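You operate a simulated robot arm through the tools that you are given. There is no shell and no other tool. Be economical: measure what you need, move in short steps, check, and stop when the job is done.

You are at the controls of a simulated two-armed robot. One attempt, no reset.

TASK
On the top of the wall bench, fold the blue cloth in half, so that its two long edges meet.
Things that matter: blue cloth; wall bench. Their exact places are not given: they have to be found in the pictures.

Only the result counts: the job must be done as asked and must still hold three seconds after the hand-in. Knocking over, shifting, dropping, spilling or breaking anything else fails it. Flat cloth is picked up by pressing the open fingertips on it (5 to 10 N) and closing them slowly along it; thin cloth reads only 2 to 8 mm in the jaws.

THE ROBOT
Two 7-joint arms with two-finger parallel grippers on one trunk, on a base that drives. Base frame: it is fixed to the floor where the robot stands at the start and does not move with it; the origin is under the middle of the robot, x ahead of it, y to its left, z up; the surface under the hand at the start is at about z = 760. Lengths are in mm, angles in rad, forces in N, time in s.
The left shoulder is at the start at [50, 209, 1121], the right one opposite. With the tool pointing down near the work surface each hand reaches from about 200 to 900 mm from the robot's upright axis, wherever it stands, measured 20 degrees to its own side. Places, roughly: blue cloth [600, 0, 800]; wall bench [700, -3000, 800]. Payload 4.4 kg a hand.
Tool frame (each hand has its own): the origin (TCP) lies between the finger pads and is the grasp point; the fingertips stand 23 mm ahead of it; z points along the fingers, y is the line along which they close. The gripper opens to 94 mm. The fingers are 38 mm wide and 10 mm thick; the gripper's body (54 by 96 mm) begins 39 mm behind the TCP.
Orientation is told as [roll, pitch, yaw] about the base's x, y, z axes, in that order, counted from this pose: with the fingers straight down and closing along the base's y, the tool's x points along the base's -x, its y along +y and its z along -z.

THE INTERFACE
- The arms move only by the tool apply_moves. It takes "left_commands", "right_commands" or both (then of equal length, played together; a hand with none holds still); each is one flat list of numbers, 6 for each row, row after row: the shift along the tool's x, y, z in mm, then the turn, a rotation vector about the tool's x, y, z in degrees. In form: [x, y, z, rx, ry, rz, x, y, z, rx, ry, rz, ...]. A call has 1 to 20 rows; each row shifts and turns the commanded pose from where the row before left it, along the tool's axes as they then stand. "left_gripper" and "right_gripper" are, for a hand that has rows, the finger opening in mm, from 0 to 94, set as the call begins (left out, the last holds). Each row takes 0.2 s and may step no farther than 50 mm and 0.15 rad from the row before; otherwise, or with a gripper value out of range, the whole call is refused. Where a pose cannot be reached the arm comes as near as it can. A force on the tool above 40 N (or 10 N above the force at the start of the call, whichever is more), or a blocked arm, ends the call early, and 0.2 s more pass. Each finger travels about 108 mm/s and halts on what it meets, pressing with about 44 N; the grip force reading is that of the motor and also rises with nothing between the fingers. The clock runs only during rows and for 0.2 s after the last one: add rows that do not move to give the fingers time. The reply holds the time, the measured pose of the TCP, the force on the tool along the base axes, the opening and the grip force, in the units named above and with some noise, with the torque about the TCP (base axes, N m) and any sound that the robot's microphone picked up, and new pictures: "show" is both (left out), scene, wrist or none (wrist: the cameras of the hands that moved).
- Cameras (640 x 400 px; columns grow to the right, rows downward): "scene" is now at [151.8, 13.1, 1286.1]; the picture's right is [0.17, -0.99, 0.00], its down [-0.62, -0.10, -0.78] and it looks along [0.77, 0.13, -0.63] (base axes); focal length 233 px, centre (320, 200). "left" rides on the left gripper at [86, -16, -75] in its tool frame; the picture's right is [0.18, 0.98, 0.00], its down [-0.58, 0.11, -0.81] and it looks along [-0.79, 0.15, 0.59] (tool axes); focal length 243 px, centre (320, 200). "right" rides on the right gripper at [86, 16, -75] in its tool frame; the picture's right is [-0.18, 0.98, 0.00], its down [-0.58, -0.11, -0.81] and it looks along [-0.79, -0.15, 0.59] (tool axes); focal length 243 px, centre (320, 200).
- raise_lower(by): slides the trunk up (or, below 0, down) by that many mm; the arms and the scene camera ride with it, the base frame stays. It gives what a move gives, with no picture.
- steer(legs): drives the robot by 1 to 6 legs, each [ahead, left, turn to the left] in mm, mm and rad, along the robot's own axes; the way and the turn of a leg run together, so that a leg with both is an arc; at most 1500 mm and 3.142 rad a leg. The arms and the cameras ride along, it lands a little off, and it stops where it bumps. It gives what a move gives, and a new picture of the scene camera.
- head_to(pan, tilt): turns the head with the scene camera to pan (to the left, within 1.396 rad either way) and tilt (down, from -0.506 to 1.204), counted from straight ahead of the robot. It gives what a move gives, and a new picture of the scene camera.
- probe_pixels(camera, pixels): for up to 12 pixels [column, row] of the newest picture of that camera ("zoom" is the newest enlarged one), the place [x, y, z] in the base frame of the surface seen there, good to about 3 mm. The clock stands still meanwhile.
- inspect(camera, box): a new picture of the part [left, top, right, bottom] of that camera's present view, enlarged. The clock stands still meanwhile.
- finish_job(): hands the job in; it is judged then, once.

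Keep the steps short. Do not move on a guess: measure, check each grasp and each placing, and mend mistakes. In all there are 80 turns and 260 pictures (those below and enlarged ones count). Leave the grippers open and the arms clear of the work at the hand-in unless told otherwise, and finish with a single line.

The tools are called after "Request:" by a JSON object that holds its "fn" and its "kwargs". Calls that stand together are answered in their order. apply_moves: Moves the arms, as the interface text tells. Its arguments: {"type":"object","properties":{"left_commands":{"type":"array","items":{"type":"number"}},"left_gripper":{"type":"number"},"right_commands":{"type":"array","items":{"type":"number"}},"right_gripper":{"type":"number"},"show":{"type":"string","enum":["both","scene","wrist","none"]}},"required":[]} The other tools are called the same way: raise_lower (by) slides the trunk up or down; steer (legs) drives the base; head_to (pan, tilt) turns the head that bears the scene camera; probe_pixels (camera, pixels) gives the place of the surface under pixels of a picture; inspect (camera, box) takes an enlarged picture of a part of a camera's view; finish_job () hands the job in.

At the start:

```text
clock: 0.0
left_position: [625.3, 322.2, 994.5]
left_tcp_rot: [-0.001, 0.0, 0.0]
left_force: [-0.2, 0.3, -0.4]
left_ft_torque: [-0.01, -0.03, 0.03]
left_gripper_width: 94.0
left_gripper_force: 0.0
right_position: [514.1, -194.0, 994.3]
right_tcp_rot: [0.0, 0.0, 0.0]
right_force: [0.3, 0.0, -0.7]
right_ft_torque: [0.0, 0.02, -0.01]
right_gripper_width: 94.1
right_gripper_force: 0.1
trunk travel left (down, up): [-200.0, 363.0]
robot x, y, heading: [1.9, -0.7, -0.001]
head pan, tilt: [0.168, 0.675]
```

scene: 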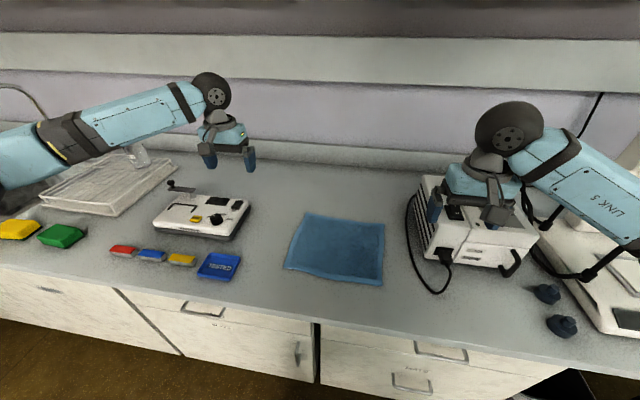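
right: 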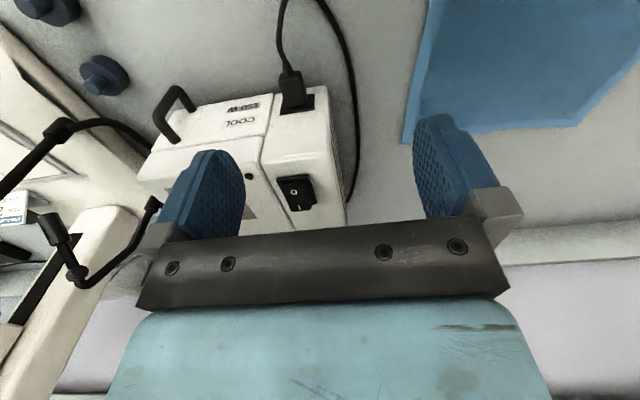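
left: 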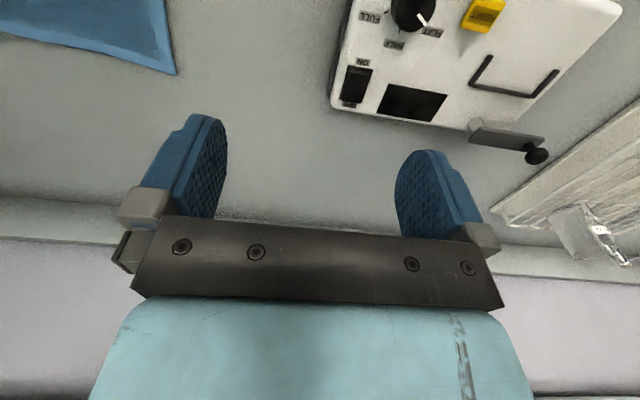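

I see the blue cloth at about (335,248) on the bench ahead. The wall bench is said to lie 3 m to my right. I measure the cloth's corners first.

Request:
{"fn": "probe_pixels", "kwargs": {"camera": "scene", "pixels": [[306, 214], [383, 222], [383, 285], [285, 268], [335, 248], [345, 217], [384, 255], [335, 278], [295, 242], [300, 300], [395, 240]]}}

Request:
{"fn": "inspect", "kwargs": {"camera": "scene", "box": [265, 195, 425, 295]}}

Request:
{"fn": "head_to", "kwargs": {"pan": -1.3, "tilt": 0.35}}

```text
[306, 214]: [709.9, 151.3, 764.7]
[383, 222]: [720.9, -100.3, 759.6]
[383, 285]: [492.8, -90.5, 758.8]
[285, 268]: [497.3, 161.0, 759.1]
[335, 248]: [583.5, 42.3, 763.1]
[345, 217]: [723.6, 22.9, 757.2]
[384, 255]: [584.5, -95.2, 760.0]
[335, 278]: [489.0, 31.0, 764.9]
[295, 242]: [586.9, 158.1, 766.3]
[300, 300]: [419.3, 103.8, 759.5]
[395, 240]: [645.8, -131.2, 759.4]
```

```text
4.00 times, centred on (345, 245) of scene
```

zoom: 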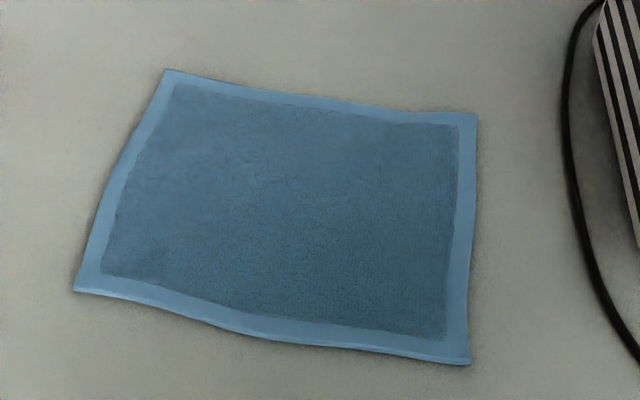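

```text
clock: 1.6
left_position: [625.8, 322.3, 994.9]
left_tcp_rot: [-0.001, 0.0, 0.0]
left_force: [-0.9, -1.2, 0.3]
left_ft_torque: [0.02, -0.01, -0.02]
left_gripper_width: 94.1
left_gripper_force: 0.1
right_position: [513.5, -195.0, 995.0]
right_tcp_rot: [0.0, 0.0, 0.001]
right_force: [0.5, -0.6, 0.0]
right_ft_torque: [0.02, 0.0, 0.01]
right_gripper_width: 93.8
right_gripper_force: 0.0
trunk travel left (down, up): [-200.0, 363.0]
robot x, y, heading: [-0.8, 0.2, -0.006]
head pan, tilt: [-1.3, 0.351]
```

scene: 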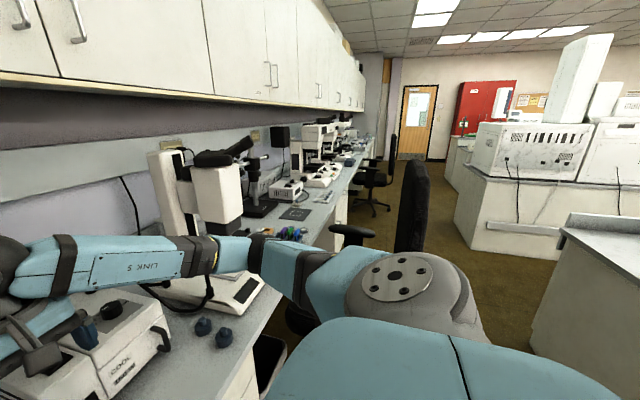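

The view to the right shows that the long bench along the wall is the same one the cloth lies on, so I don't need to drive. The long edges (about 250 mm) are the near one at x≈493 and the far one at x≈718. My plan is to grip the near edge with both hands close to its corners and carry it over to the far edge. First I turn the head back and bring both hands above the near corners, tilted 20°.

Request:
{"fn": "head_to", "kwargs": {"pan": 0.05, "tilt": 0.85}}

Request:
{"fn": "apply_moves", "kwargs": {"left_commands": [16.4, -27.4, 23.6, 0, 0, 0, 16.4, -27.4, 23.6, 0, 0, 0, 16.4, -27.4, 23.6, 0, 0, 0, 16.4, -27.4, 23.6, 0, 0, 0, 16.4, -27.4, 23.6, 0, 0, 0, 16.4, -27.4, 23.6, 0, 0, 0, 16.4, -27.4, 23.6, 0, 0, 0, 0, 0, 0, 0, -6.67, 0, 0, 0, 0, 0, -6.67, 0, 0, 0, 0, 0, -6.67, 0, 0, 0, 0, 0, 0, 0], "right_commands": [0.4, 19.5, 23.6, 0, 0, 0, 0.4, 19.5, 23.6, 0, 0, 0, 0.4, 19.5, 23.6, 0, 0, 0, 0.4, 19.5, 23.6, 0, 0, 0, 0.4, 19.5, 23.6, 0, 0, 0, 0.4, 19.5, 23.6, 0, 0, 0, 0.4, 19.5, 23.6, 0, 0, 0, 0, 0, 0, 0, -6.67, 0, 0, 0, 0, 0, -6.67, 0, 0, 0, 0, 0, -6.67, 0, 0, 0, 0, 0, 0, 0], "left_gripper": 30, "right_gripper": 30}}

```text
clock: 3.1
left_position: [625.8, 323.6, 995.5]
left_tcp_rot: [0.0, -0.001, 0.0]
left_force: [-0.3, 0.2, 0.2]
left_ft_torque: [-0.01, 0.0, 0.01]
left_gripper_width: 94.0
left_gripper_force: 0.1
right_position: [515.0, -195.1, 994.1]
right_tcp_rot: [-0.001, -0.001, 0.0]
right_force: [-0.3, 0.2, 0.4]
right_ft_torque: [0.03, 0.0, 0.05]
right_gripper_width: 94.1
right_gripper_force: 0.0
trunk travel left (down, up): [-200.0, 363.0]
robot x, y, heading: [0.1, -0.3, -0.003]
head pan, tilt: [0.051, 0.85]
```

scene: 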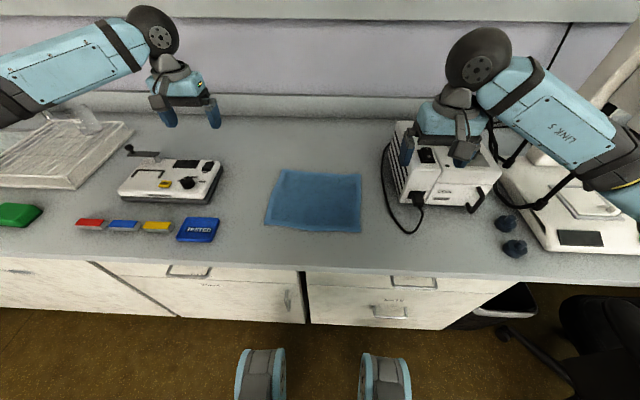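

```text
clock: 5.5
left_position: [511.1, 128.8, 830.5]
left_tcp_rot: [-0.001, -0.353, -0.002]
left_force: [0.2, 0.0, 0.0]
left_ft_torque: [0.0, -0.01, 0.0]
left_gripper_width: 30.0
left_gripper_force: 0.0
right_position: [512.6, -59.9, 829.7]
right_tcp_rot: [-0.001, -0.35, 0.001]
right_force: [0.2, -0.8, 0.3]
right_ft_torque: [0.0, 0.01, -0.01]
right_gripper_width: 29.9
right_gripper_force: 0.0
trunk travel left (down, up): [-200.0, 363.0]
robot x, y, heading: [-1.1, -0.4, 0.0]
head pan, tilt: [0.051, 0.85]
```

scene: 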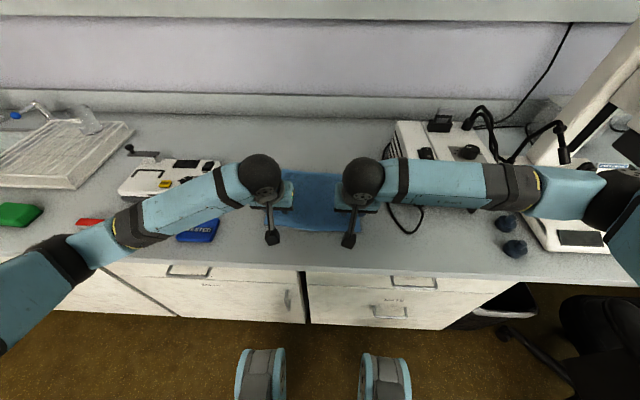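
right: 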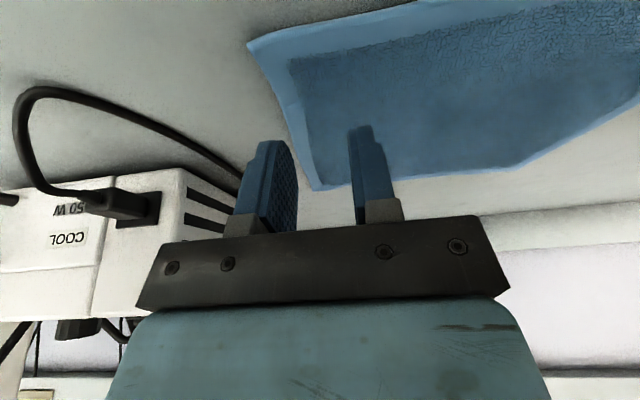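
left: 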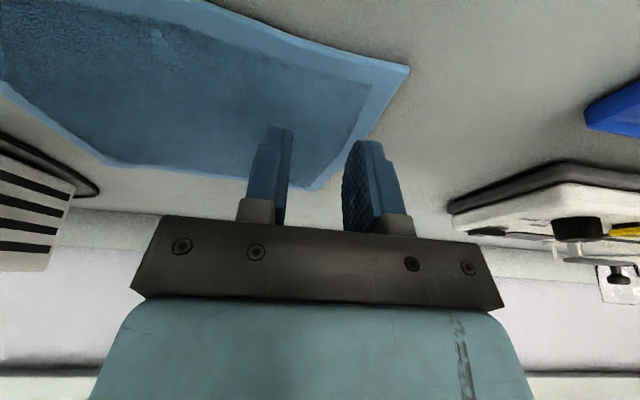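

Both hands hover. I measure the near edge with the wrist cameras.

Request:
{"fn": "probe_pixels", "kwargs": {"camera": "left", "pixels": [[406, 70], [385, 62], [340, 55], [280, 33], [215, 8], [318, 188], [215, 174], [110, 162]]}}

Request:
{"fn": "probe_pixels", "kwargs": {"camera": "right", "pixels": [[250, 45], [280, 34], [340, 18], [400, 6], [315, 188], [440, 172], [515, 165]]}}

```text
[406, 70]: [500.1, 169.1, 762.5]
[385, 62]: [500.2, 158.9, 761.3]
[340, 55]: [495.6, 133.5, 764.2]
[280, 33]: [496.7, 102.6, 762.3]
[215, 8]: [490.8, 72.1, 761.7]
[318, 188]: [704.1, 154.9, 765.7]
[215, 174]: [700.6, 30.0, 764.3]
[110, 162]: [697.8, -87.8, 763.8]
```

```text
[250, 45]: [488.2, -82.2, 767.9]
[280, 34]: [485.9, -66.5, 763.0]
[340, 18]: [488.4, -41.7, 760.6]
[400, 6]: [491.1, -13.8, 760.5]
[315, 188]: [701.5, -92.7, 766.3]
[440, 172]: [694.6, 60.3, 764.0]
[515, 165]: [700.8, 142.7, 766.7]
```

The near corners are at about (500,169) on the left and (488,−82) on the right. I correct the hand positions a little and go down to just above the cloth.

Request:
{"fn": "apply_moves", "kwargs": {"left_commands": [3.6, 3, 15.7, 0, 0, 0, 3.6, 3, 15.7, 0, 0, 0, 0, 0, 0, 0, 0, 0], "right_commands": [8.6, 5, 13.9, 0, 0, 0, 8.5, 5, 13.9, 0, 0, 0, 0, 0, 0, 0, 0, 0], "show": "wrist"}}

Request:
{"fn": "apply_moves", "kwargs": {"left_commands": [1.4, 0, 3.8, 0, 0, 0, 0, 0, 0, 0, 0, 0], "right_commands": [1.4, 0, 3.8, 0, 0, 0, 0, 0, 0, 0, 0, 0], "show": "none"}}

```text
clock: 6.3
left_position: [515.1, 136.8, 798.4]
left_tcp_rot: [0.0, -0.347, 0.002]
left_force: [-0.6, 0.2, 0.7]
left_ft_torque: [0.0, 0.02, 0.02]
left_gripper_width: 29.7
left_gripper_force: 0.0
right_position: [505.5, -49.5, 796.1]
right_tcp_rot: [0.0, -0.348, 0.0]
right_force: [0.2, -0.8, -0.2]
right_ft_torque: [-0.01, -0.02, -0.05]
right_gripper_width: 29.9
right_gripper_force: 0.0
trunk travel left (down, up): [-200.0, 363.0]
robot x, y, heading: [-1.0, 0.4, 0.001]
head pan, tilt: [0.051, 0.85]
```

right: 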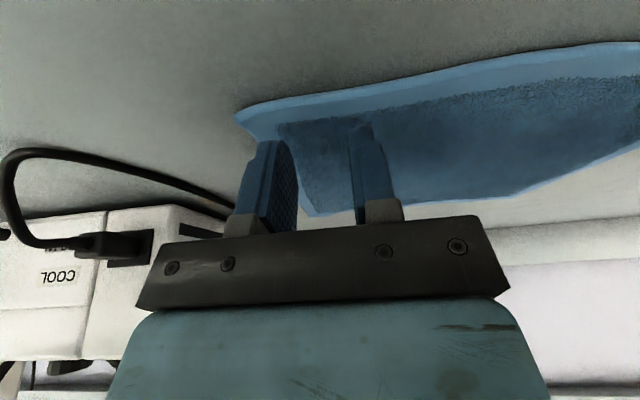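
left: 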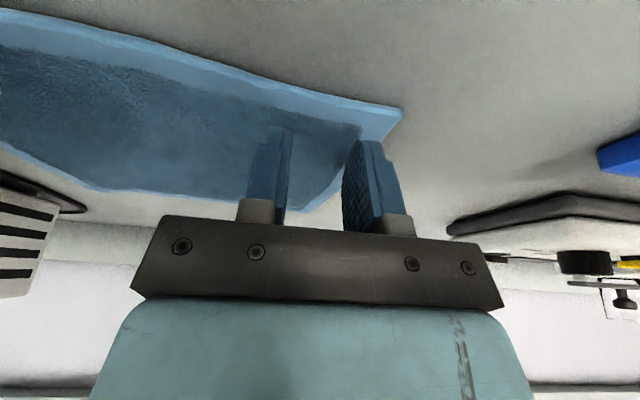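

```text
clock: 6.9
left_position: [515.8, 136.3, 794.8]
left_tcp_rot: [0.0, -0.349, 0.001]
left_force: [-0.4, 0.6, 0.3]
left_ft_torque: [0.02, 0.01, 0.01]
left_gripper_width: 30.0
left_gripper_force: 0.0
right_position: [505.1, -50.4, 793.6]
right_tcp_rot: [0.0, -0.349, 0.001]
right_force: [0.7, 1.3, -0.4]
right_ft_torque: [0.0, 0.0, -0.01]
right_gripper_width: 30.0
right_gripper_force: 0.0
trunk travel left (down, up): [-200.0, 363.0]
robot x, y, heading: [-1.6, -1.5, -0.002]
head pan, tilt: [0.051, 0.85]
```

There is no contact yet, so I go down in small steps and watch the force.

Request:
{"fn": "apply_moves", "kwargs": {"left_commands": [1.0, 0, 2.8, 0, 0, 0, 0, 0, 0, 0, 0, 0], "right_commands": [1.0, 0, 2.8, 0, 0, 0, 0, 0, 0, 0, 0, 0], "show": "none"}}

Request:
{"fn": "apply_moves", "kwargs": {"left_commands": [1.0, 0, 2.8, 0, 0, 0, 0, 0, 0, 0, 0, 0], "right_commands": [1.0, 0, 2.8, 0, 0, 0, 0, 0, 0, 0, 0, 0], "show": "wrist"}}

```text
clock: 7.5
left_position: [515.8, 136.3, 790.7]
left_tcp_rot: [0.001, -0.351, 0.003]
left_force: [0.2, -0.5, 1.0]
left_ft_torque: [-0.02, 0.03, -0.01]
left_gripper_width: 29.9
left_gripper_force: 0.1
right_position: [505.5, -49.9, 789.8]
right_tcp_rot: [-0.002, -0.352, 0.0]
right_force: [1.4, -0.5, 7.1]
right_ft_torque: [-0.04, 0.03, 0.01]
right_gripper_width: 30.1
right_gripper_force: 0.0
trunk travel left (down, up): [-200.0, 363.0]
robot x, y, heading: [-1.6, -1.1, -0.001]
head pan, tilt: [0.051, 0.85]
```

```text
clock: 8.1
left_position: [515.2, 137.2, 790.1]
left_tcp_rot: [-0.003, -0.353, 0.001]
left_force: [3.7, 0.5, 10.2]
left_ft_torque: [0.0, 0.05, -0.01]
left_gripper_width: 29.7
left_gripper_force: 0.1
right_position: [504.6, -48.9, 789.8]
right_tcp_rot: [0.001, -0.355, -0.002]
right_force: [4.5, -4.9, 26.1]
right_ft_torque: [-0.25, 0.1, 0.08]
right_gripper_width: 29.9
right_gripper_force: 0.5
trunk travel left (down, up): [-200.0, 363.0]
robot x, y, heading: [-1.6, -1.3, -0.006]
head pan, tilt: [0.051, 0.85]
```

right: 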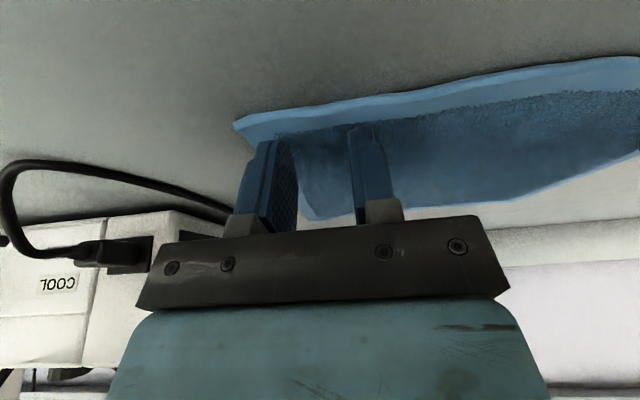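
left: 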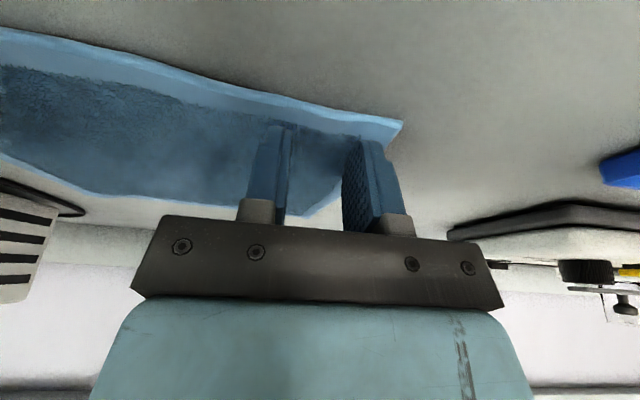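

The left hand presses at 10 N, which is fine. The right hand presses at 26 N, so I ease it up 2 mm. Then I close both slowly in steps.

Request:
{"fn": "apply_moves", "kwargs": {"right_commands": [-0.75, 0, -2.0, 0, 0, 0, 0, 0, 0, 0, 0, 0], "show": "none"}}

Request:
{"fn": "apply_moves", "kwargs": {"left_commands": [0, 0, 0, 0, 0, 0], "right_commands": [0, 0, 0, 0, 0, 0], "left_gripper": 24, "right_gripper": 24, "show": "none"}}

Request:
{"fn": "apply_moves", "kwargs": {"left_commands": [0, 0, 0, 0, 0, 0], "right_commands": [0, 0, 0, 0, 0, 0], "left_gripper": 17, "right_gripper": 17, "show": "wrist"}}

```text
clock: 8.7
left_position: [514.9, 136.9, 790.5]
left_tcp_rot: [-0.001, -0.351, 0.002]
left_force: [3.3, 0.0, 18.9]
left_ft_torque: [-0.02, 0.07, -0.03]
left_gripper_width: 29.7
left_gripper_force: 0.1
right_position: [504.2, -48.5, 790.6]
right_tcp_rot: [0.0, -0.351, 0.001]
right_force: [3.2, 0.4, 13.9]
right_ft_torque: [-0.12, 0.04, 0.04]
right_gripper_width: 30.0
right_gripper_force: 0.0
trunk travel left (down, up): [-200.0, 363.0]
robot x, y, heading: [-0.8, -0.9, 0.004]
head pan, tilt: [0.051, 0.85]
```

```text
clock: 9.1
left_position: [514.3, 136.8, 789.5]
left_tcp_rot: [-0.002, -0.352, -0.001]
left_force: [1.8, -2.4, 21.4]
left_ft_torque: [-0.11, 0.13, -0.03]
left_gripper_width: 23.5
left_gripper_force: 0.1
right_position: [503.4, -49.3, 790.0]
right_tcp_rot: [0.0, -0.352, -0.001]
right_force: [-0.5, 2.7, 10.5]
right_ft_torque: [-0.02, 0.09, -0.02]
right_gripper_width: 23.7
right_gripper_force: 0.0
trunk travel left (down, up): [-200.0, 363.0]
robot x, y, heading: [-1.7, -1.4, 0.0]
head pan, tilt: [0.051, 0.85]
```

```text
clock: 9.5
left_position: [514.4, 136.1, 790.4]
left_tcp_rot: [-0.002, -0.354, 0.0]
left_force: [1.5, -5.3, 24.2]
left_ft_torque: [-0.11, 0.22, 0.04]
left_gripper_width: 17.8
left_gripper_force: 0.8
right_position: [502.4, -49.8, 790.8]
right_tcp_rot: [-0.001, -0.35, -0.001]
right_force: [-1.1, 4.7, 8.3]
right_ft_torque: [0.1, 0.12, -0.08]
right_gripper_width: 18.2
right_gripper_force: 0.2
trunk travel left (down, up): [-200.0, 363.0]
robot x, y, heading: [3.1, 1.9, -0.002]
head pan, tilt: [0.051, 0.85]
```

right: 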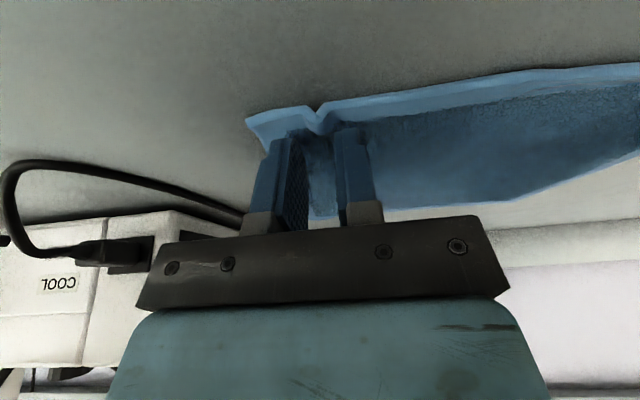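
left: 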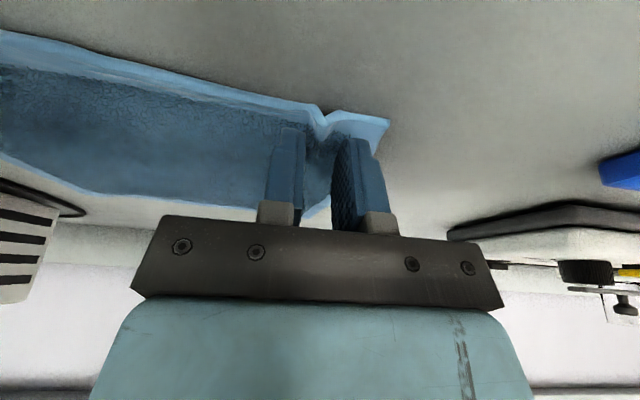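

A ridge is rising between the fingers of both hands, as wanted. I raise the left slightly and go on closing.

Request:
{"fn": "apply_moves", "kwargs": {"left_commands": [-0.4, 0, -1.0, 0, 0, 0], "right_commands": [0, 0, 0, 0, 0, 0], "left_gripper": 11, "right_gripper": 11, "show": "none"}}

Request:
{"fn": "apply_moves", "kwargs": {"left_commands": [0, 0, 0, 0, 0, 0], "right_commands": [0, 0, 0, 0, 0, 0], "left_gripper": 6, "right_gripper": 6, "show": "none"}}

Request:
{"fn": "apply_moves", "kwargs": {"left_commands": [0, 0, 0, 0, 0, 0, 0, 0, 0, 0, 0, 0], "right_commands": [0, 0, 0, 0, 0, 0, 0, 0, 0, 0, 0, 0], "left_gripper": 0, "right_gripper": 0, "show": "wrist"}}

```text
clock: 9.9
left_position: [513.6, 136.3, 789.6]
left_tcp_rot: [-0.001, -0.352, -0.001]
left_force: [2.1, -3.2, 19.6]
left_ft_torque: [-0.1, 0.14, 0.07]
left_gripper_width: 10.2
left_gripper_force: 0.1
right_position: [503.5, -49.8, 790.6]
right_tcp_rot: [0.001, -0.349, -0.001]
right_force: [-1.7, 1.4, 10.4]
right_ft_torque: [-0.01, 0.17, -0.01]
right_gripper_width: 11.0
right_gripper_force: 0.0
trunk travel left (down, up): [-200.0, 363.0]
robot x, y, heading: [0.3, 2.4, -0.0]
head pan, tilt: [0.051, 0.85]
```

```text
clock: 10.3
left_position: [513.2, 136.1, 789.4]
left_tcp_rot: [-0.001, -0.351, 0.001]
left_force: [0.4, -1.4, 18.9]
left_ft_torque: [-0.04, 0.18, 0.01]
left_gripper_width: 7.0
left_gripper_force: 1.1
right_position: [504.7, -48.8, 790.2]
right_tcp_rot: [0.0, -0.352, 0.0]
right_force: [-0.5, 0.8, 9.3]
right_ft_torque: [0.0, 0.09, -0.01]
right_gripper_width: 5.3
right_gripper_force: 0.0
trunk travel left (down, up): [-200.0, 363.0]
robot x, y, heading: [2.0, -0.8, 0.001]
head pan, tilt: [0.051, 0.85]
```

```text
clock: 10.9
left_position: [513.3, 136.8, 790.0]
left_tcp_rot: [0.002, -0.35, -0.001]
left_force: [0.3, -2.7, 17.2]
left_ft_torque: [-0.08, 0.18, 0.05]
left_gripper_width: 3.3
left_gripper_force: 44.2
right_position: [503.8, -49.8, 790.2]
right_tcp_rot: [-0.001, -0.352, -0.001]
right_force: [-0.3, 0.9, 9.5]
right_ft_torque: [-0.01, 0.07, 0.02]
right_gripper_width: 0.0
right_gripper_force: 42.4
trunk travel left (down, up): [-200.0, 363.0]
robot x, y, heading: [-0.3, -1.1, 0.002]
head pan, tilt: [0.051, 0.85]
```

right: 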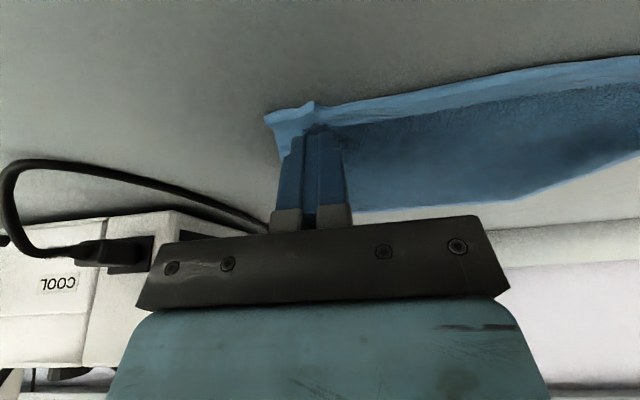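
left: 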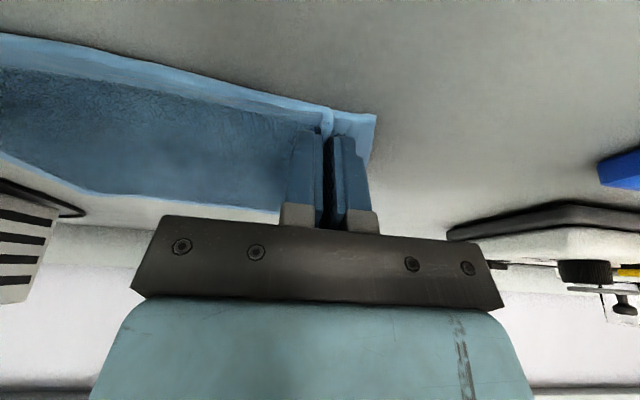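

The left hand holds cloth (3.3 mm at 44 N). The right reads 0.0 mm, so the cloth slipped out. I lift the right a little, open it and look.

Request:
{"fn": "apply_moves", "kwargs": {"right_commands": [-3.4, 0, -9.4, 0, 0, 0, 0, 0, 0, 0, 0, 0], "right_gripper": 34, "show": "wrist"}}

```text
clock: 11.5
left_position: [514.2, 136.5, 789.8]
left_tcp_rot: [0.001, -0.352, 0.001]
left_force: [-3.8, -1.4, 19.4]
left_ft_torque: [-0.03, 0.27, 0.03]
left_gripper_width: 3.4
left_gripper_force: 43.9
right_position: [504.7, -49.8, 800.4]
right_tcp_rot: [-0.001, -0.351, 0.0]
right_force: [0.4, 0.4, -0.9]
right_ft_torque: [0.0, 0.0, -0.02]
right_gripper_width: 34.2
right_gripper_force: 0.0
trunk travel left (down, up): [-200.0, 363.0]
robot x, y, heading: [1.2, 1.0, 0.004]
head pan, tilt: [0.051, 0.85]
```

right: 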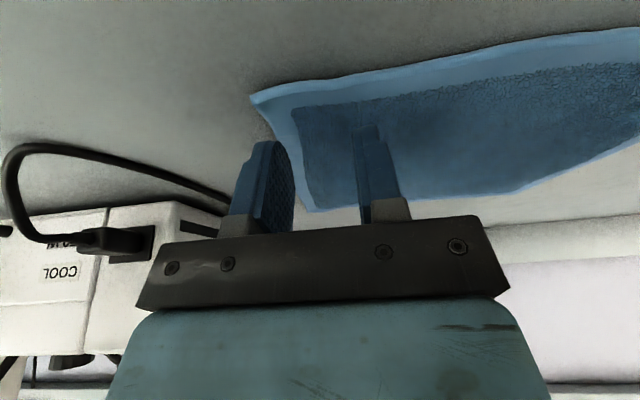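

The cloth shifted a little toward +y. I measure the corner and the edge again.

Request:
{"fn": "probe_pixels", "kwargs": {"camera": "right", "pixels": [[256, 99], [290, 88], [340, 76], [400, 64], [470, 58], [278, 140]]}}

```text
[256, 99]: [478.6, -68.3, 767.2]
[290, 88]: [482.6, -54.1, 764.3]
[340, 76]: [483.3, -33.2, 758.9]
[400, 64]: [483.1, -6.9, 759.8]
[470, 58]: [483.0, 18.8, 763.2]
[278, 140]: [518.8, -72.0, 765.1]
```

The corner is at (479,−68) and the edge at x≈483. I shift the right hand 12 mm to the left and 3 mm toward me, then press down again.

Request:
{"fn": "apply_moves", "kwargs": {"right_commands": [2.8, 12, -1.0, 0, 0, 0, 3.0, 0, 8.4, 0, 0, 0, 0, 0, 0, 0, 0, 0], "show": "none"}}

Request:
{"fn": "apply_moves", "kwargs": {"right_commands": [0.6, 0, 1.7, 0, 0, 0, 0, 0, 0, 0, 0, 0], "show": "wrist"}}

```text
clock: 12.3
left_position: [513.7, 136.4, 790.4]
left_tcp_rot: [0.0, -0.351, 0.001]
left_force: [-2.8, -1.8, 16.1]
left_ft_torque: [-0.06, 0.25, 0.01]
left_gripper_width: 3.5
left_gripper_force: 44.0
right_position: [502.1, -36.8, 791.3]
right_tcp_rot: [-0.001, -0.351, 0.0]
right_force: [-0.7, 0.7, 4.4]
right_ft_torque: [0.0, 0.06, 0.0]
right_gripper_width: 34.1
right_gripper_force: 0.0
trunk travel left (down, up): [-200.0, 363.0]
robot x, y, heading: [0.1, -0.8, 0.005]
head pan, tilt: [0.051, 0.85]
```

```text
clock: 12.9
left_position: [513.5, 137.6, 791.4]
left_tcp_rot: [0.002, -0.351, 0.001]
left_force: [0.3, -2.0, 12.7]
left_ft_torque: [-0.06, 0.18, 0.0]
left_gripper_width: 3.3
left_gripper_force: 44.4
right_position: [501.0, -37.3, 789.5]
right_tcp_rot: [0.002, -0.355, -0.002]
right_force: [2.3, -1.7, 15.7]
right_ft_torque: [0.03, 0.08, 0.0]
right_gripper_width: 33.8
right_gripper_force: 0.0
trunk travel left (down, up): [-200.0, 363.0]
robot x, y, heading: [-1.0, -0.9, -0.002]
head pan, tilt: [0.051, 0.85]
```

right: 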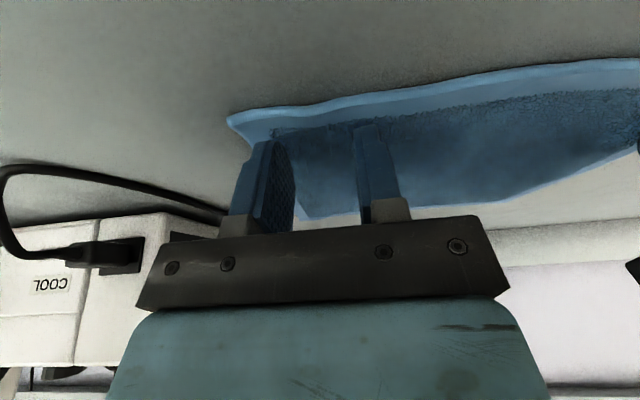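

The right presses at 16 N. I close it slowly, adding a little press along the way.

Request:
{"fn": "apply_moves", "kwargs": {"right_commands": [0, 0, 0, 0, 0, 0], "right_gripper": 26, "show": "none"}}

Request:
{"fn": "apply_moves", "kwargs": {"right_commands": [0, 0, 0, 0, 0, 0], "right_gripper": 18, "show": "none"}}

Request:
{"fn": "apply_moves", "kwargs": {"right_commands": [0.3, 0, 0.7, 0, 0, 0], "right_gripper": 12, "show": "wrist"}}

```text
clock: 13.3
left_position: [513.6, 136.0, 791.3]
left_tcp_rot: [0.0, -0.35, -0.003]
left_force: [0.8, -3.8, 11.6]
left_ft_torque: [-0.13, 0.1, 0.04]
left_gripper_width: 3.4
left_gripper_force: 44.1
right_position: [501.4, -36.7, 789.6]
right_tcp_rot: [0.003, -0.352, 0.002]
right_force: [1.1, 2.6, 18.9]
right_ft_torque: [0.16, 0.14, -0.03]
right_gripper_width: 26.0
right_gripper_force: 0.0
trunk travel left (down, up): [-200.0, 363.0]
robot x, y, heading: [-2.6, 1.0, 0.003]
head pan, tilt: [0.051, 0.85]
```

```text
clock: 13.7
left_position: [513.7, 137.4, 790.0]
left_tcp_rot: [0.0, -0.351, -0.001]
left_force: [1.6, -4.0, 11.0]
left_ft_torque: [-0.1, 0.09, 0.06]
left_gripper_width: 3.2
left_gripper_force: 44.2
right_position: [500.8, -36.6, 790.0]
right_tcp_rot: [0.003, -0.353, 0.0]
right_force: [-0.3, 3.1, 21.3]
right_ft_torque: [0.11, 0.22, -0.02]
right_gripper_width: 17.2
right_gripper_force: 0.0
trunk travel left (down, up): [-200.0, 363.0]
robot x, y, heading: [0.8, -2.2, 0.002]
head pan, tilt: [0.051, 0.85]
```

```text
clock: 14.1
left_position: [513.9, 135.7, 790.5]
left_tcp_rot: [-0.003, -0.353, 0.001]
left_force: [1.1, -4.4, 8.7]
left_ft_torque: [-0.13, 0.05, 0.07]
left_gripper_width: 3.1
left_gripper_force: 43.8
right_position: [500.5, -37.1, 789.9]
right_tcp_rot: [0.003, -0.353, 0.0]
right_force: [-0.8, 5.1, 26.7]
right_ft_torque: [0.11, 0.28, -0.02]
right_gripper_width: 11.9
right_gripper_force: 0.3
trunk travel left (down, up): [-200.0, 363.0]
robot x, y, heading: [-1.0, -0.1, 0.0]
head pan, tilt: [0.051, 0.85]
```

right: 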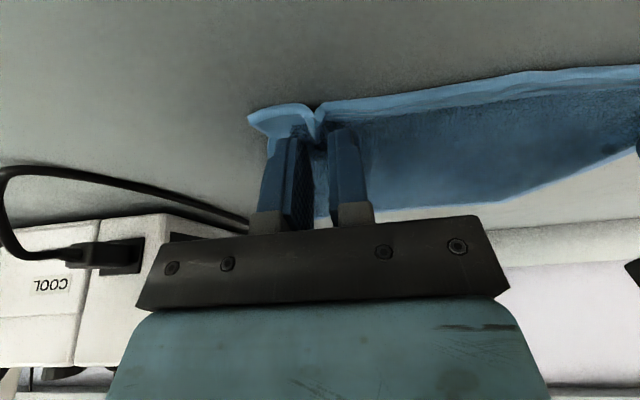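

Request:
{"fn": "apply_moves", "kwargs": {"right_commands": [0, 0, 0, 0, 0, 0], "right_gripper": 6, "show": "none"}}

Request:
{"fn": "apply_moves", "kwargs": {"right_commands": [0, 0, 0, 0, 0, 0, 0, 0, 0, 0, 0, 0], "right_gripper": 0, "show": "wrist"}}

```text
clock: 14.5
left_position: [512.7, 136.8, 790.4]
left_tcp_rot: [-0.003, -0.352, 0.0]
left_force: [0.7, -6.7, 7.8]
left_ft_torque: [-0.16, 0.07, 0.04]
left_gripper_width: 3.2
left_gripper_force: 43.8
right_position: [501.4, -36.7, 790.0]
right_tcp_rot: [0.002, -0.352, 0.001]
right_force: [-0.2, 4.4, 28.5]
right_ft_torque: [0.15, 0.23, -0.04]
right_gripper_width: 6.3
right_gripper_force: 9.2
trunk travel left (down, up): [-200.0, 363.0]
robot x, y, heading: [-0.6, -0.8, 0.001]
head pan, tilt: [0.051, 0.85]
```

```text
clock: 15.1
left_position: [513.4, 136.5, 791.0]
left_tcp_rot: [-0.001, -0.353, -0.001]
left_force: [0.9, -7.8, 7.0]
left_ft_torque: [-0.21, 0.07, 0.08]
left_gripper_width: 3.5
left_gripper_force: 44.0
right_position: [501.4, -37.2, 789.6]
right_tcp_rot: [0.004, -0.352, 0.0]
right_force: [1.2, 7.3, 29.8]
right_ft_torque: [0.2, 0.25, -0.06]
right_gripper_width: 3.6
right_gripper_force: 44.1
trunk travel left (down, up): [-200.0, 363.0]
robot x, y, heading: [-0.1, 0.2, -0.001]
head pan, tilt: [0.051, 0.85]
```

right: 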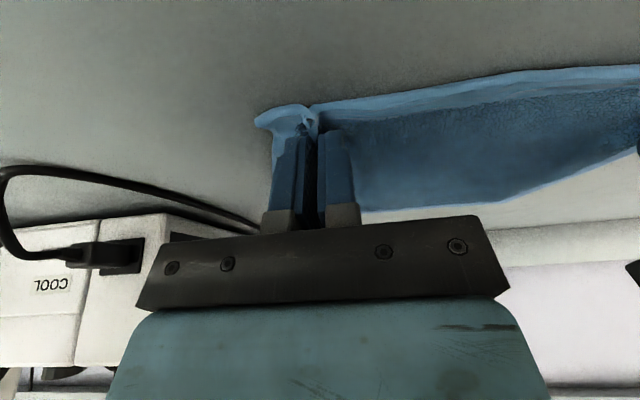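

Both hands now hold cloth (3.5 and 3.6 mm at 44 N). I lift 60 mm straight up and look.

Request:
{"fn": "apply_moves", "kwargs": {"left_commands": [-6.84, -1, -18.8, 0, 0, 0, -6.84, -1, -18.8, 0, 0, 0, -6.84, 0, -18.8, 0, 0, 0, 0, 0, 0, 0, 0, 0], "right_commands": [-6.84, 1, -18.8, 0, 0, 0, -6.84, 1, -18.8, 0, 0, 0, -6.84, 0, -18.8, 0, 0, 0, 0, 0, 0, 0, 0, 0]}}

```text
clock: 16.1
left_position: [515.6, 135.9, 850.0]
left_tcp_rot: [0.0, -0.349, 0.001]
left_force: [0.5, -4.1, 0.1]
left_ft_torque: [-0.15, 0.04, 0.05]
left_gripper_width: 3.4
left_gripper_force: 44.1
right_position: [500.2, -34.9, 848.1]
right_tcp_rot: [0.001, -0.348, 0.0]
right_force: [-0.7, 5.4, -0.7]
right_ft_torque: [0.12, -0.01, -0.03]
right_gripper_width: 3.5
right_gripper_force: 44.5
trunk travel left (down, up): [-200.0, 363.0]
robot x, y, heading: [-0.9, 1.5, 0.005]
head pan, tilt: [0.051, 0.85]
```

scene: 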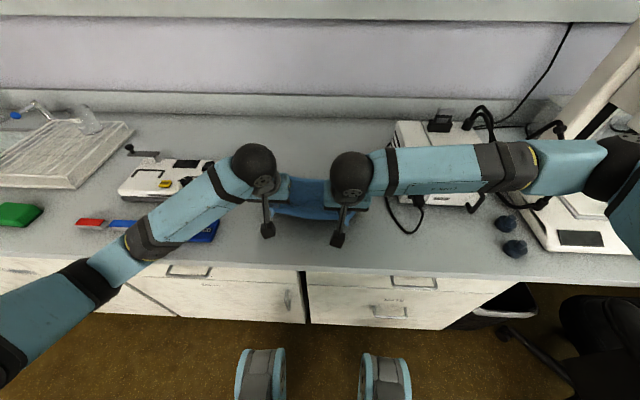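
right: 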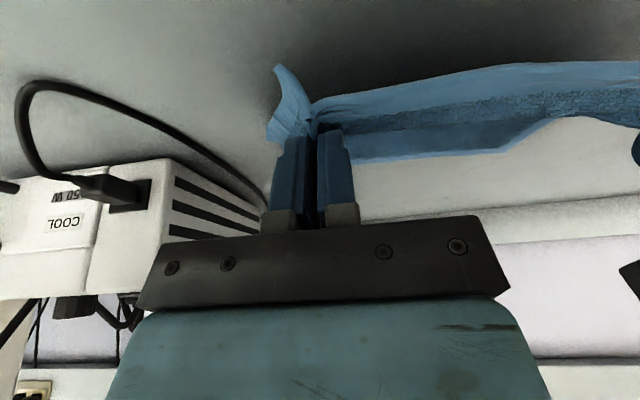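
left: 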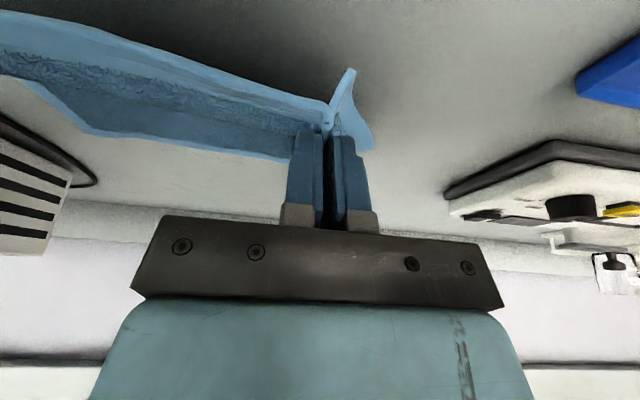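

The edge comes up cleanly. Before carrying it over, I locate the far edge.

Request:
{"fn": "inspect", "kwargs": {"camera": "scene", "box": [220, 140, 420, 265]}}

Request:
{"fn": "probe_pixels", "kwargs": {"camera": "left", "pixels": [[275, 153], [180, 144], [95, 133], [275, 150], [180, 141], [95, 130]]}}

Request:
{"fn": "probe_pixels", "kwargs": {"camera": "right", "pixels": [[370, 158], [430, 153], [500, 147], [370, 154], [430, 149], [500, 143]]}}

```text
3.20 times, centred on (320, 202) of scene
```

zoom: 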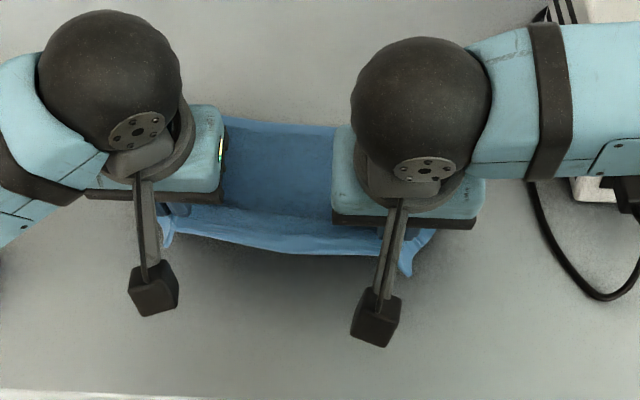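

```text
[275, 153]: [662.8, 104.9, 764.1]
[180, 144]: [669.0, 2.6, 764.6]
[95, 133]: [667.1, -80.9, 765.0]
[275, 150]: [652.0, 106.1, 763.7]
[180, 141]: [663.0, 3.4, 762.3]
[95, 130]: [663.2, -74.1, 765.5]
```

```text
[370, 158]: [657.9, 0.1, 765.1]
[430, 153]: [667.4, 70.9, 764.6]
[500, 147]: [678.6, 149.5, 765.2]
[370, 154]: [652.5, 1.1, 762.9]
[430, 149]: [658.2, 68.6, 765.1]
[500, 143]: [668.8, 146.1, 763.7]
```

Request:
{"fn": "probe_pixels", "kwargs": {"camera": "zoom", "pixels": [[250, 117], [280, 120], [320, 124], [250, 123], [280, 127], [320, 131], [250, 128], [320, 136]]}}

Request:
{"fn": "probe_pixels", "kwargs": {"camera": "left", "pixels": [[275, 157], [180, 148], [95, 137], [275, 161], [180, 152], [95, 140], [60, 110]]}}

```text
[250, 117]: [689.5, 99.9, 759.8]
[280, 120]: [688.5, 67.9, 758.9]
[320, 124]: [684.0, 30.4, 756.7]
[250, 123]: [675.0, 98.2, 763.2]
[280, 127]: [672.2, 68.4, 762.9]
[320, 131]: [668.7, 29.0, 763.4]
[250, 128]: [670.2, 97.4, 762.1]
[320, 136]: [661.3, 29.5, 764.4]
```

```text
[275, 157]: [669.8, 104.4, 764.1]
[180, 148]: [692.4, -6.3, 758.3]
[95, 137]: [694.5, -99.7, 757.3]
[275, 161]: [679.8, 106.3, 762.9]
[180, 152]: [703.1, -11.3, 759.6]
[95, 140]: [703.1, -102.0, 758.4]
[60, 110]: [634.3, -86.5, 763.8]
```

From heights of 757–760 (table) versus 763–765 (cloth), the far edge now lies at x≈684 at y=100 and x≈672 at y=0. The cloth slid a little toward me. I carry the edge to above the middle of the cloth while tilting the hands forward, then look again.

Request:
{"fn": "apply_moves", "kwargs": {"left_commands": [-18.4, -1, 1.6, 0, 0, 0, -18.4, -1, 1.6, 0, 0, 0, -18.4, -2, 1.6, 0, 0, 0, -18.4, -1, 1.6, 0, 0, 0, -18.4, -1, 1.6, 0, 0, 0, 0, 0, 0, 0, 7.5, 0, 0, 0, 0, 0, 7.5, 0, 0, 0, 0, 0, 7.5, 0, 0, 0, 0, 0, 7.5, 0, 0, 0, 0, 0, 0, 0], "right_commands": [-18.6, -1, 1.6, 0, 0, 0, -18.6, -1, 1.6, 0, 0, 0, -18.6, -2, 1.6, 0, 0, 0, -18.6, -1, 1.6, 0, 0, 0, -18.6, -1, 1.6, 0, 0, 0, 0, 0, 0, 0, 7.5, 0, 0, 0, 0, 0, 7.5, 0, 0, 0, 0, 0, 7.5, 0, 0, 0, 0, 0, 7.5, 0, 0, 0, 0, 0, 0, 0]}}

Request:
{"fn": "inspect", "kwargs": {"camera": "scene", "box": [220, 120, 420, 245]}}

```text
clock: 18.3
left_position: [604.6, 129.3, 873.1]
left_tcp_rot: [0.002, 0.177, -0.001]
left_force: [0.0, -2.8, -0.1]
left_ft_torque: [-0.06, -0.02, 0.08]
left_gripper_width: 3.2
left_gripper_force: 44.1
right_position: [592.7, -40.0, 873.5]
right_tcp_rot: [0.0, 0.176, 0.001]
right_force: [-0.1, 2.2, -0.3]
right_ft_torque: [0.05, -0.02, -0.05]
right_gripper_width: 3.6
right_gripper_force: 43.8
trunk travel left (down, up): [-200.0, 363.0]
robot x, y, heading: [0.6, 1.0, 0.003]
head pan, tilt: [0.051, 0.85]
```

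scene: 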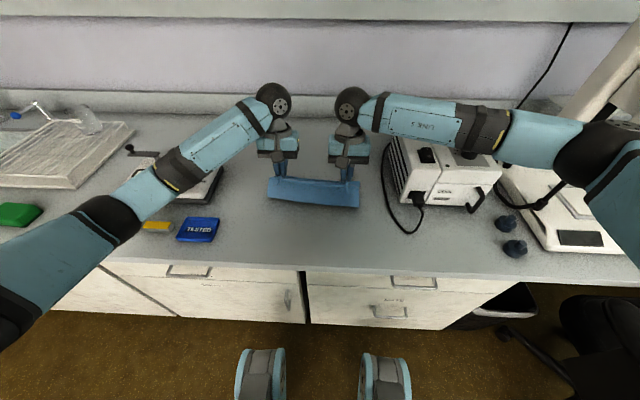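
right: 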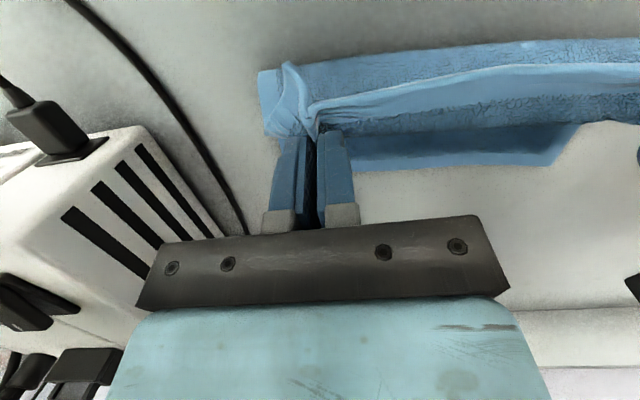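
left: 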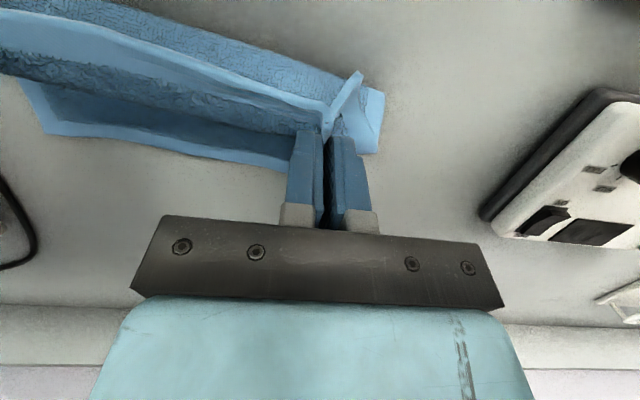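

```text
3.20 times, centred on (320, 182) of scene
```

zoom: 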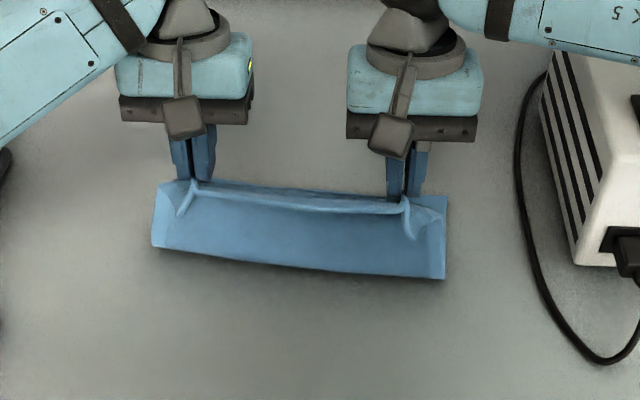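

The fold is forming well. Now I measure the bottom layer's far corners, the fold and the held edge.

Request:
{"fn": "probe_pixels", "kwargs": {"camera": "left", "pixels": [[46, 131], [100, 135], [200, 150], [280, 164], [44, 137], [100, 141], [200, 156], [280, 171]]}}

Request:
{"fn": "probe_pixels", "kwargs": {"camera": "right", "pixels": [[548, 162], [450, 162], [370, 165], [554, 167], [450, 168], [370, 172], [570, 135]]}}

Request:
{"fn": "probe_pixels", "kwargs": {"camera": "zoom", "pixels": [[155, 244], [440, 274], [300, 265], [160, 195], [440, 205], [300, 200]]}}

```text
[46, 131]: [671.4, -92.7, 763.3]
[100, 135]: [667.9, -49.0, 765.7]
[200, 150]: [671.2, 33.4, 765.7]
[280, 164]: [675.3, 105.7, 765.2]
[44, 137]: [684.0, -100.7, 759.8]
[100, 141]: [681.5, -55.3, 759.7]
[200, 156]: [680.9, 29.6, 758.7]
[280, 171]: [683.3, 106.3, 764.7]
```

```text
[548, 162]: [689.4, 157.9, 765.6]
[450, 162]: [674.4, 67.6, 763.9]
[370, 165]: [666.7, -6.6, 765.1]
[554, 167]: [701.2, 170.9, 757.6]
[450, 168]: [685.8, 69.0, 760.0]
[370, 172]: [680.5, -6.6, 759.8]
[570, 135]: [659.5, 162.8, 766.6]
```

```text
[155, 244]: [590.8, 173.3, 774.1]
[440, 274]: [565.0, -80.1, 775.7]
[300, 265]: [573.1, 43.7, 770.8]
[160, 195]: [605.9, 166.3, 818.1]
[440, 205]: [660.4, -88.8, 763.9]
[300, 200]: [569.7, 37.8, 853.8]
```

The bottom layer's far corners are at (690,160) and (675,−94). I swing the held edge over along the arc, ending about 15 mm above the final height, with 11 mm shift to the right and a 25° tilt.

Request:
{"fn": "apply_moves", "kwargs": {"left_commands": [-15.6, -2.75, 2.3, 0, 0, 0, -15.6, -2.75, 2.3, 0, 0, 0, -15.6, -2.75, 2.3, 0, 0, 0, -15.6, -2.75, 2.3, 0, 0, 0, 0, 0, 0, 0, 7.5, 0, 0, 0, 0, 0, 7.5, 0, -13.4, 0, 5.05, 0, 0, 0, -13.4, 0, 5.05, 0, 0, 0, -13.4, 0, 5.05, 0, 0, 0, -13.4, 0, 5.05, 0, 0, 0, 0, 0, 0, 0, 0, 0], "right_commands": [-15.6, -2.75, 2.3, 0, 0, 0, -15.6, -2.75, 2.3, 0, 0, 0, -15.6, -2.75, 2.3, 0, 0, 0, -15.6, -2.75, 2.3, 0, 0, 0, 0, 0, 0, 0, 7.5, 0, 0, 0, 0, 0, 7.5, 0, -13.4, 0, 5.05, 0, 0, 0, -13.4, 0, 5.05, 0, 0, 0, -13.4, 0, 5.05, 0, 0, 0, -13.4, 0, 5.05, 0, 0, 0, 0, 0, 0, 0, 0, 0]}}

Request:
{"fn": "inspect", "kwargs": {"camera": "scene", "box": [220, 120, 420, 245]}}

```text
clock: 20.7
left_position: [703.7, 116.1, 812.7]
left_tcp_rot: [-0.001, 0.436, 0.0]
left_force: [-0.1, -1.8, -0.2]
left_ft_torque: [-0.01, -0.01, 0.07]
left_gripper_width: 3.0
left_gripper_force: 44.1
right_position: [691.8, -52.1, 810.3]
right_tcp_rot: [0.0, 0.438, 0.001]
right_force: [-0.6, 1.7, 0.3]
right_ft_torque: [0.03, 0.0, -0.06]
right_gripper_width: 3.2
right_gripper_force: 44.1
trunk travel left (down, up): [-200.0, 363.0]
robot x, y, heading: [-1.0, 1.4, 0.002]
head pan, tilt: [0.051, 0.85]
```

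scene: 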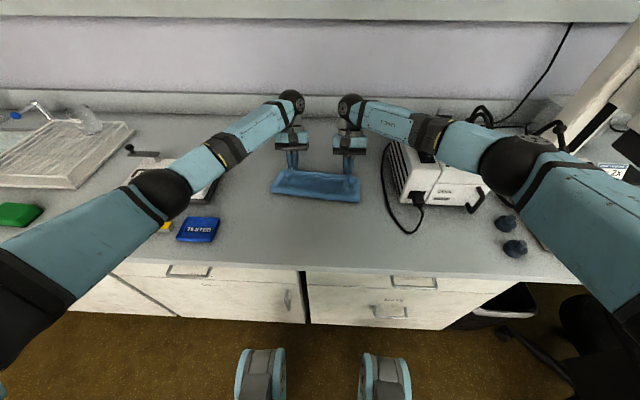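
right: 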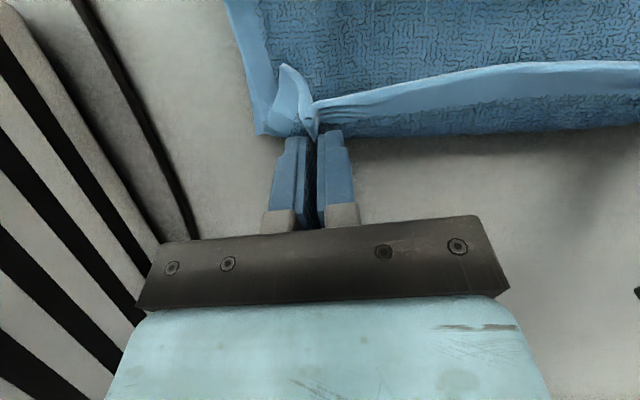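
left: 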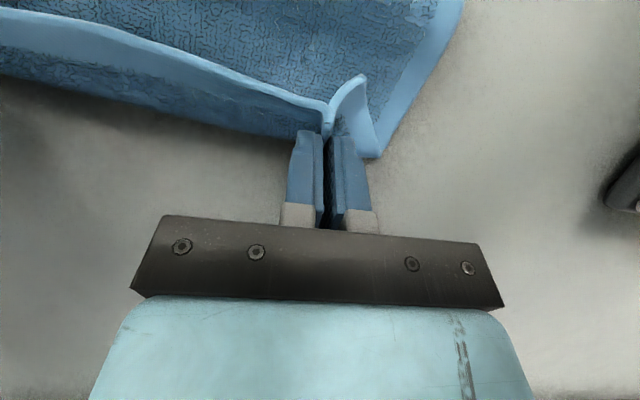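

```text
3.20 times, centred on (320, 182) of scene
```

zoom: 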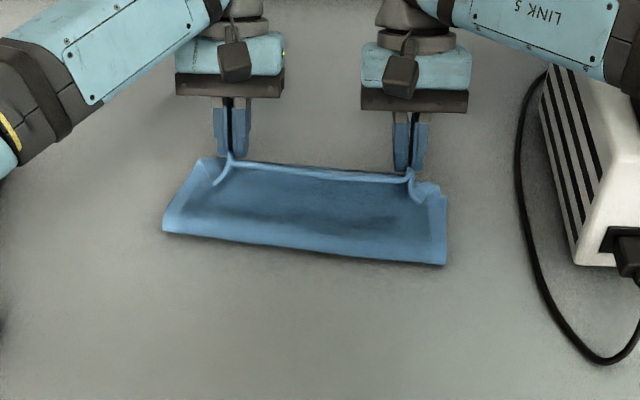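

The hem's free edge curls back toward me. I measure the hem edge and the bulge.

Request:
{"fn": "probe_pixels", "kwargs": {"camera": "left", "pixels": [[100, 30], [100, 55], [100, 85], [200, 65], [200, 90], [200, 120], [360, 80], [375, 150], [345, 95], [330, 130], [420, 60], [390, 20]]}}

Request:
{"fn": "inspect", "kwargs": {"camera": "left", "box": [160, 0, 480, 200]}}

```text
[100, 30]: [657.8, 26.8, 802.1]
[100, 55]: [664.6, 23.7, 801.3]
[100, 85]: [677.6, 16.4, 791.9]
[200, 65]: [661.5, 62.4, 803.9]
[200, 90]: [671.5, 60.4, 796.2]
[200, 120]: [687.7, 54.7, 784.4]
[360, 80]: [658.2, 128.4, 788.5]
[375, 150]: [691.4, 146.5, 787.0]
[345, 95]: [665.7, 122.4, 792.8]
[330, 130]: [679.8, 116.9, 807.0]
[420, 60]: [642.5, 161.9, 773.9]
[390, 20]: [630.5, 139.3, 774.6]
```

```text
2.00 times, centred on (320, 100) of left
```

zoom: 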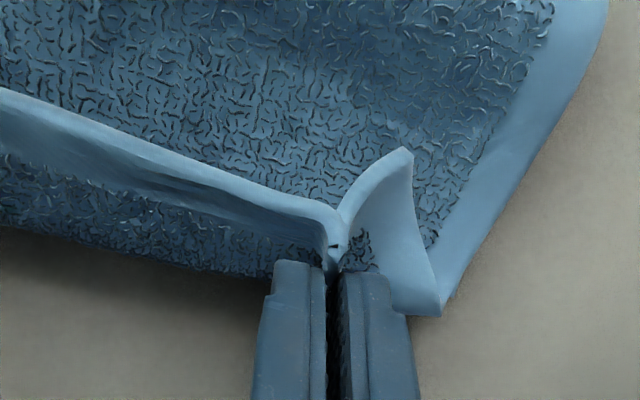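

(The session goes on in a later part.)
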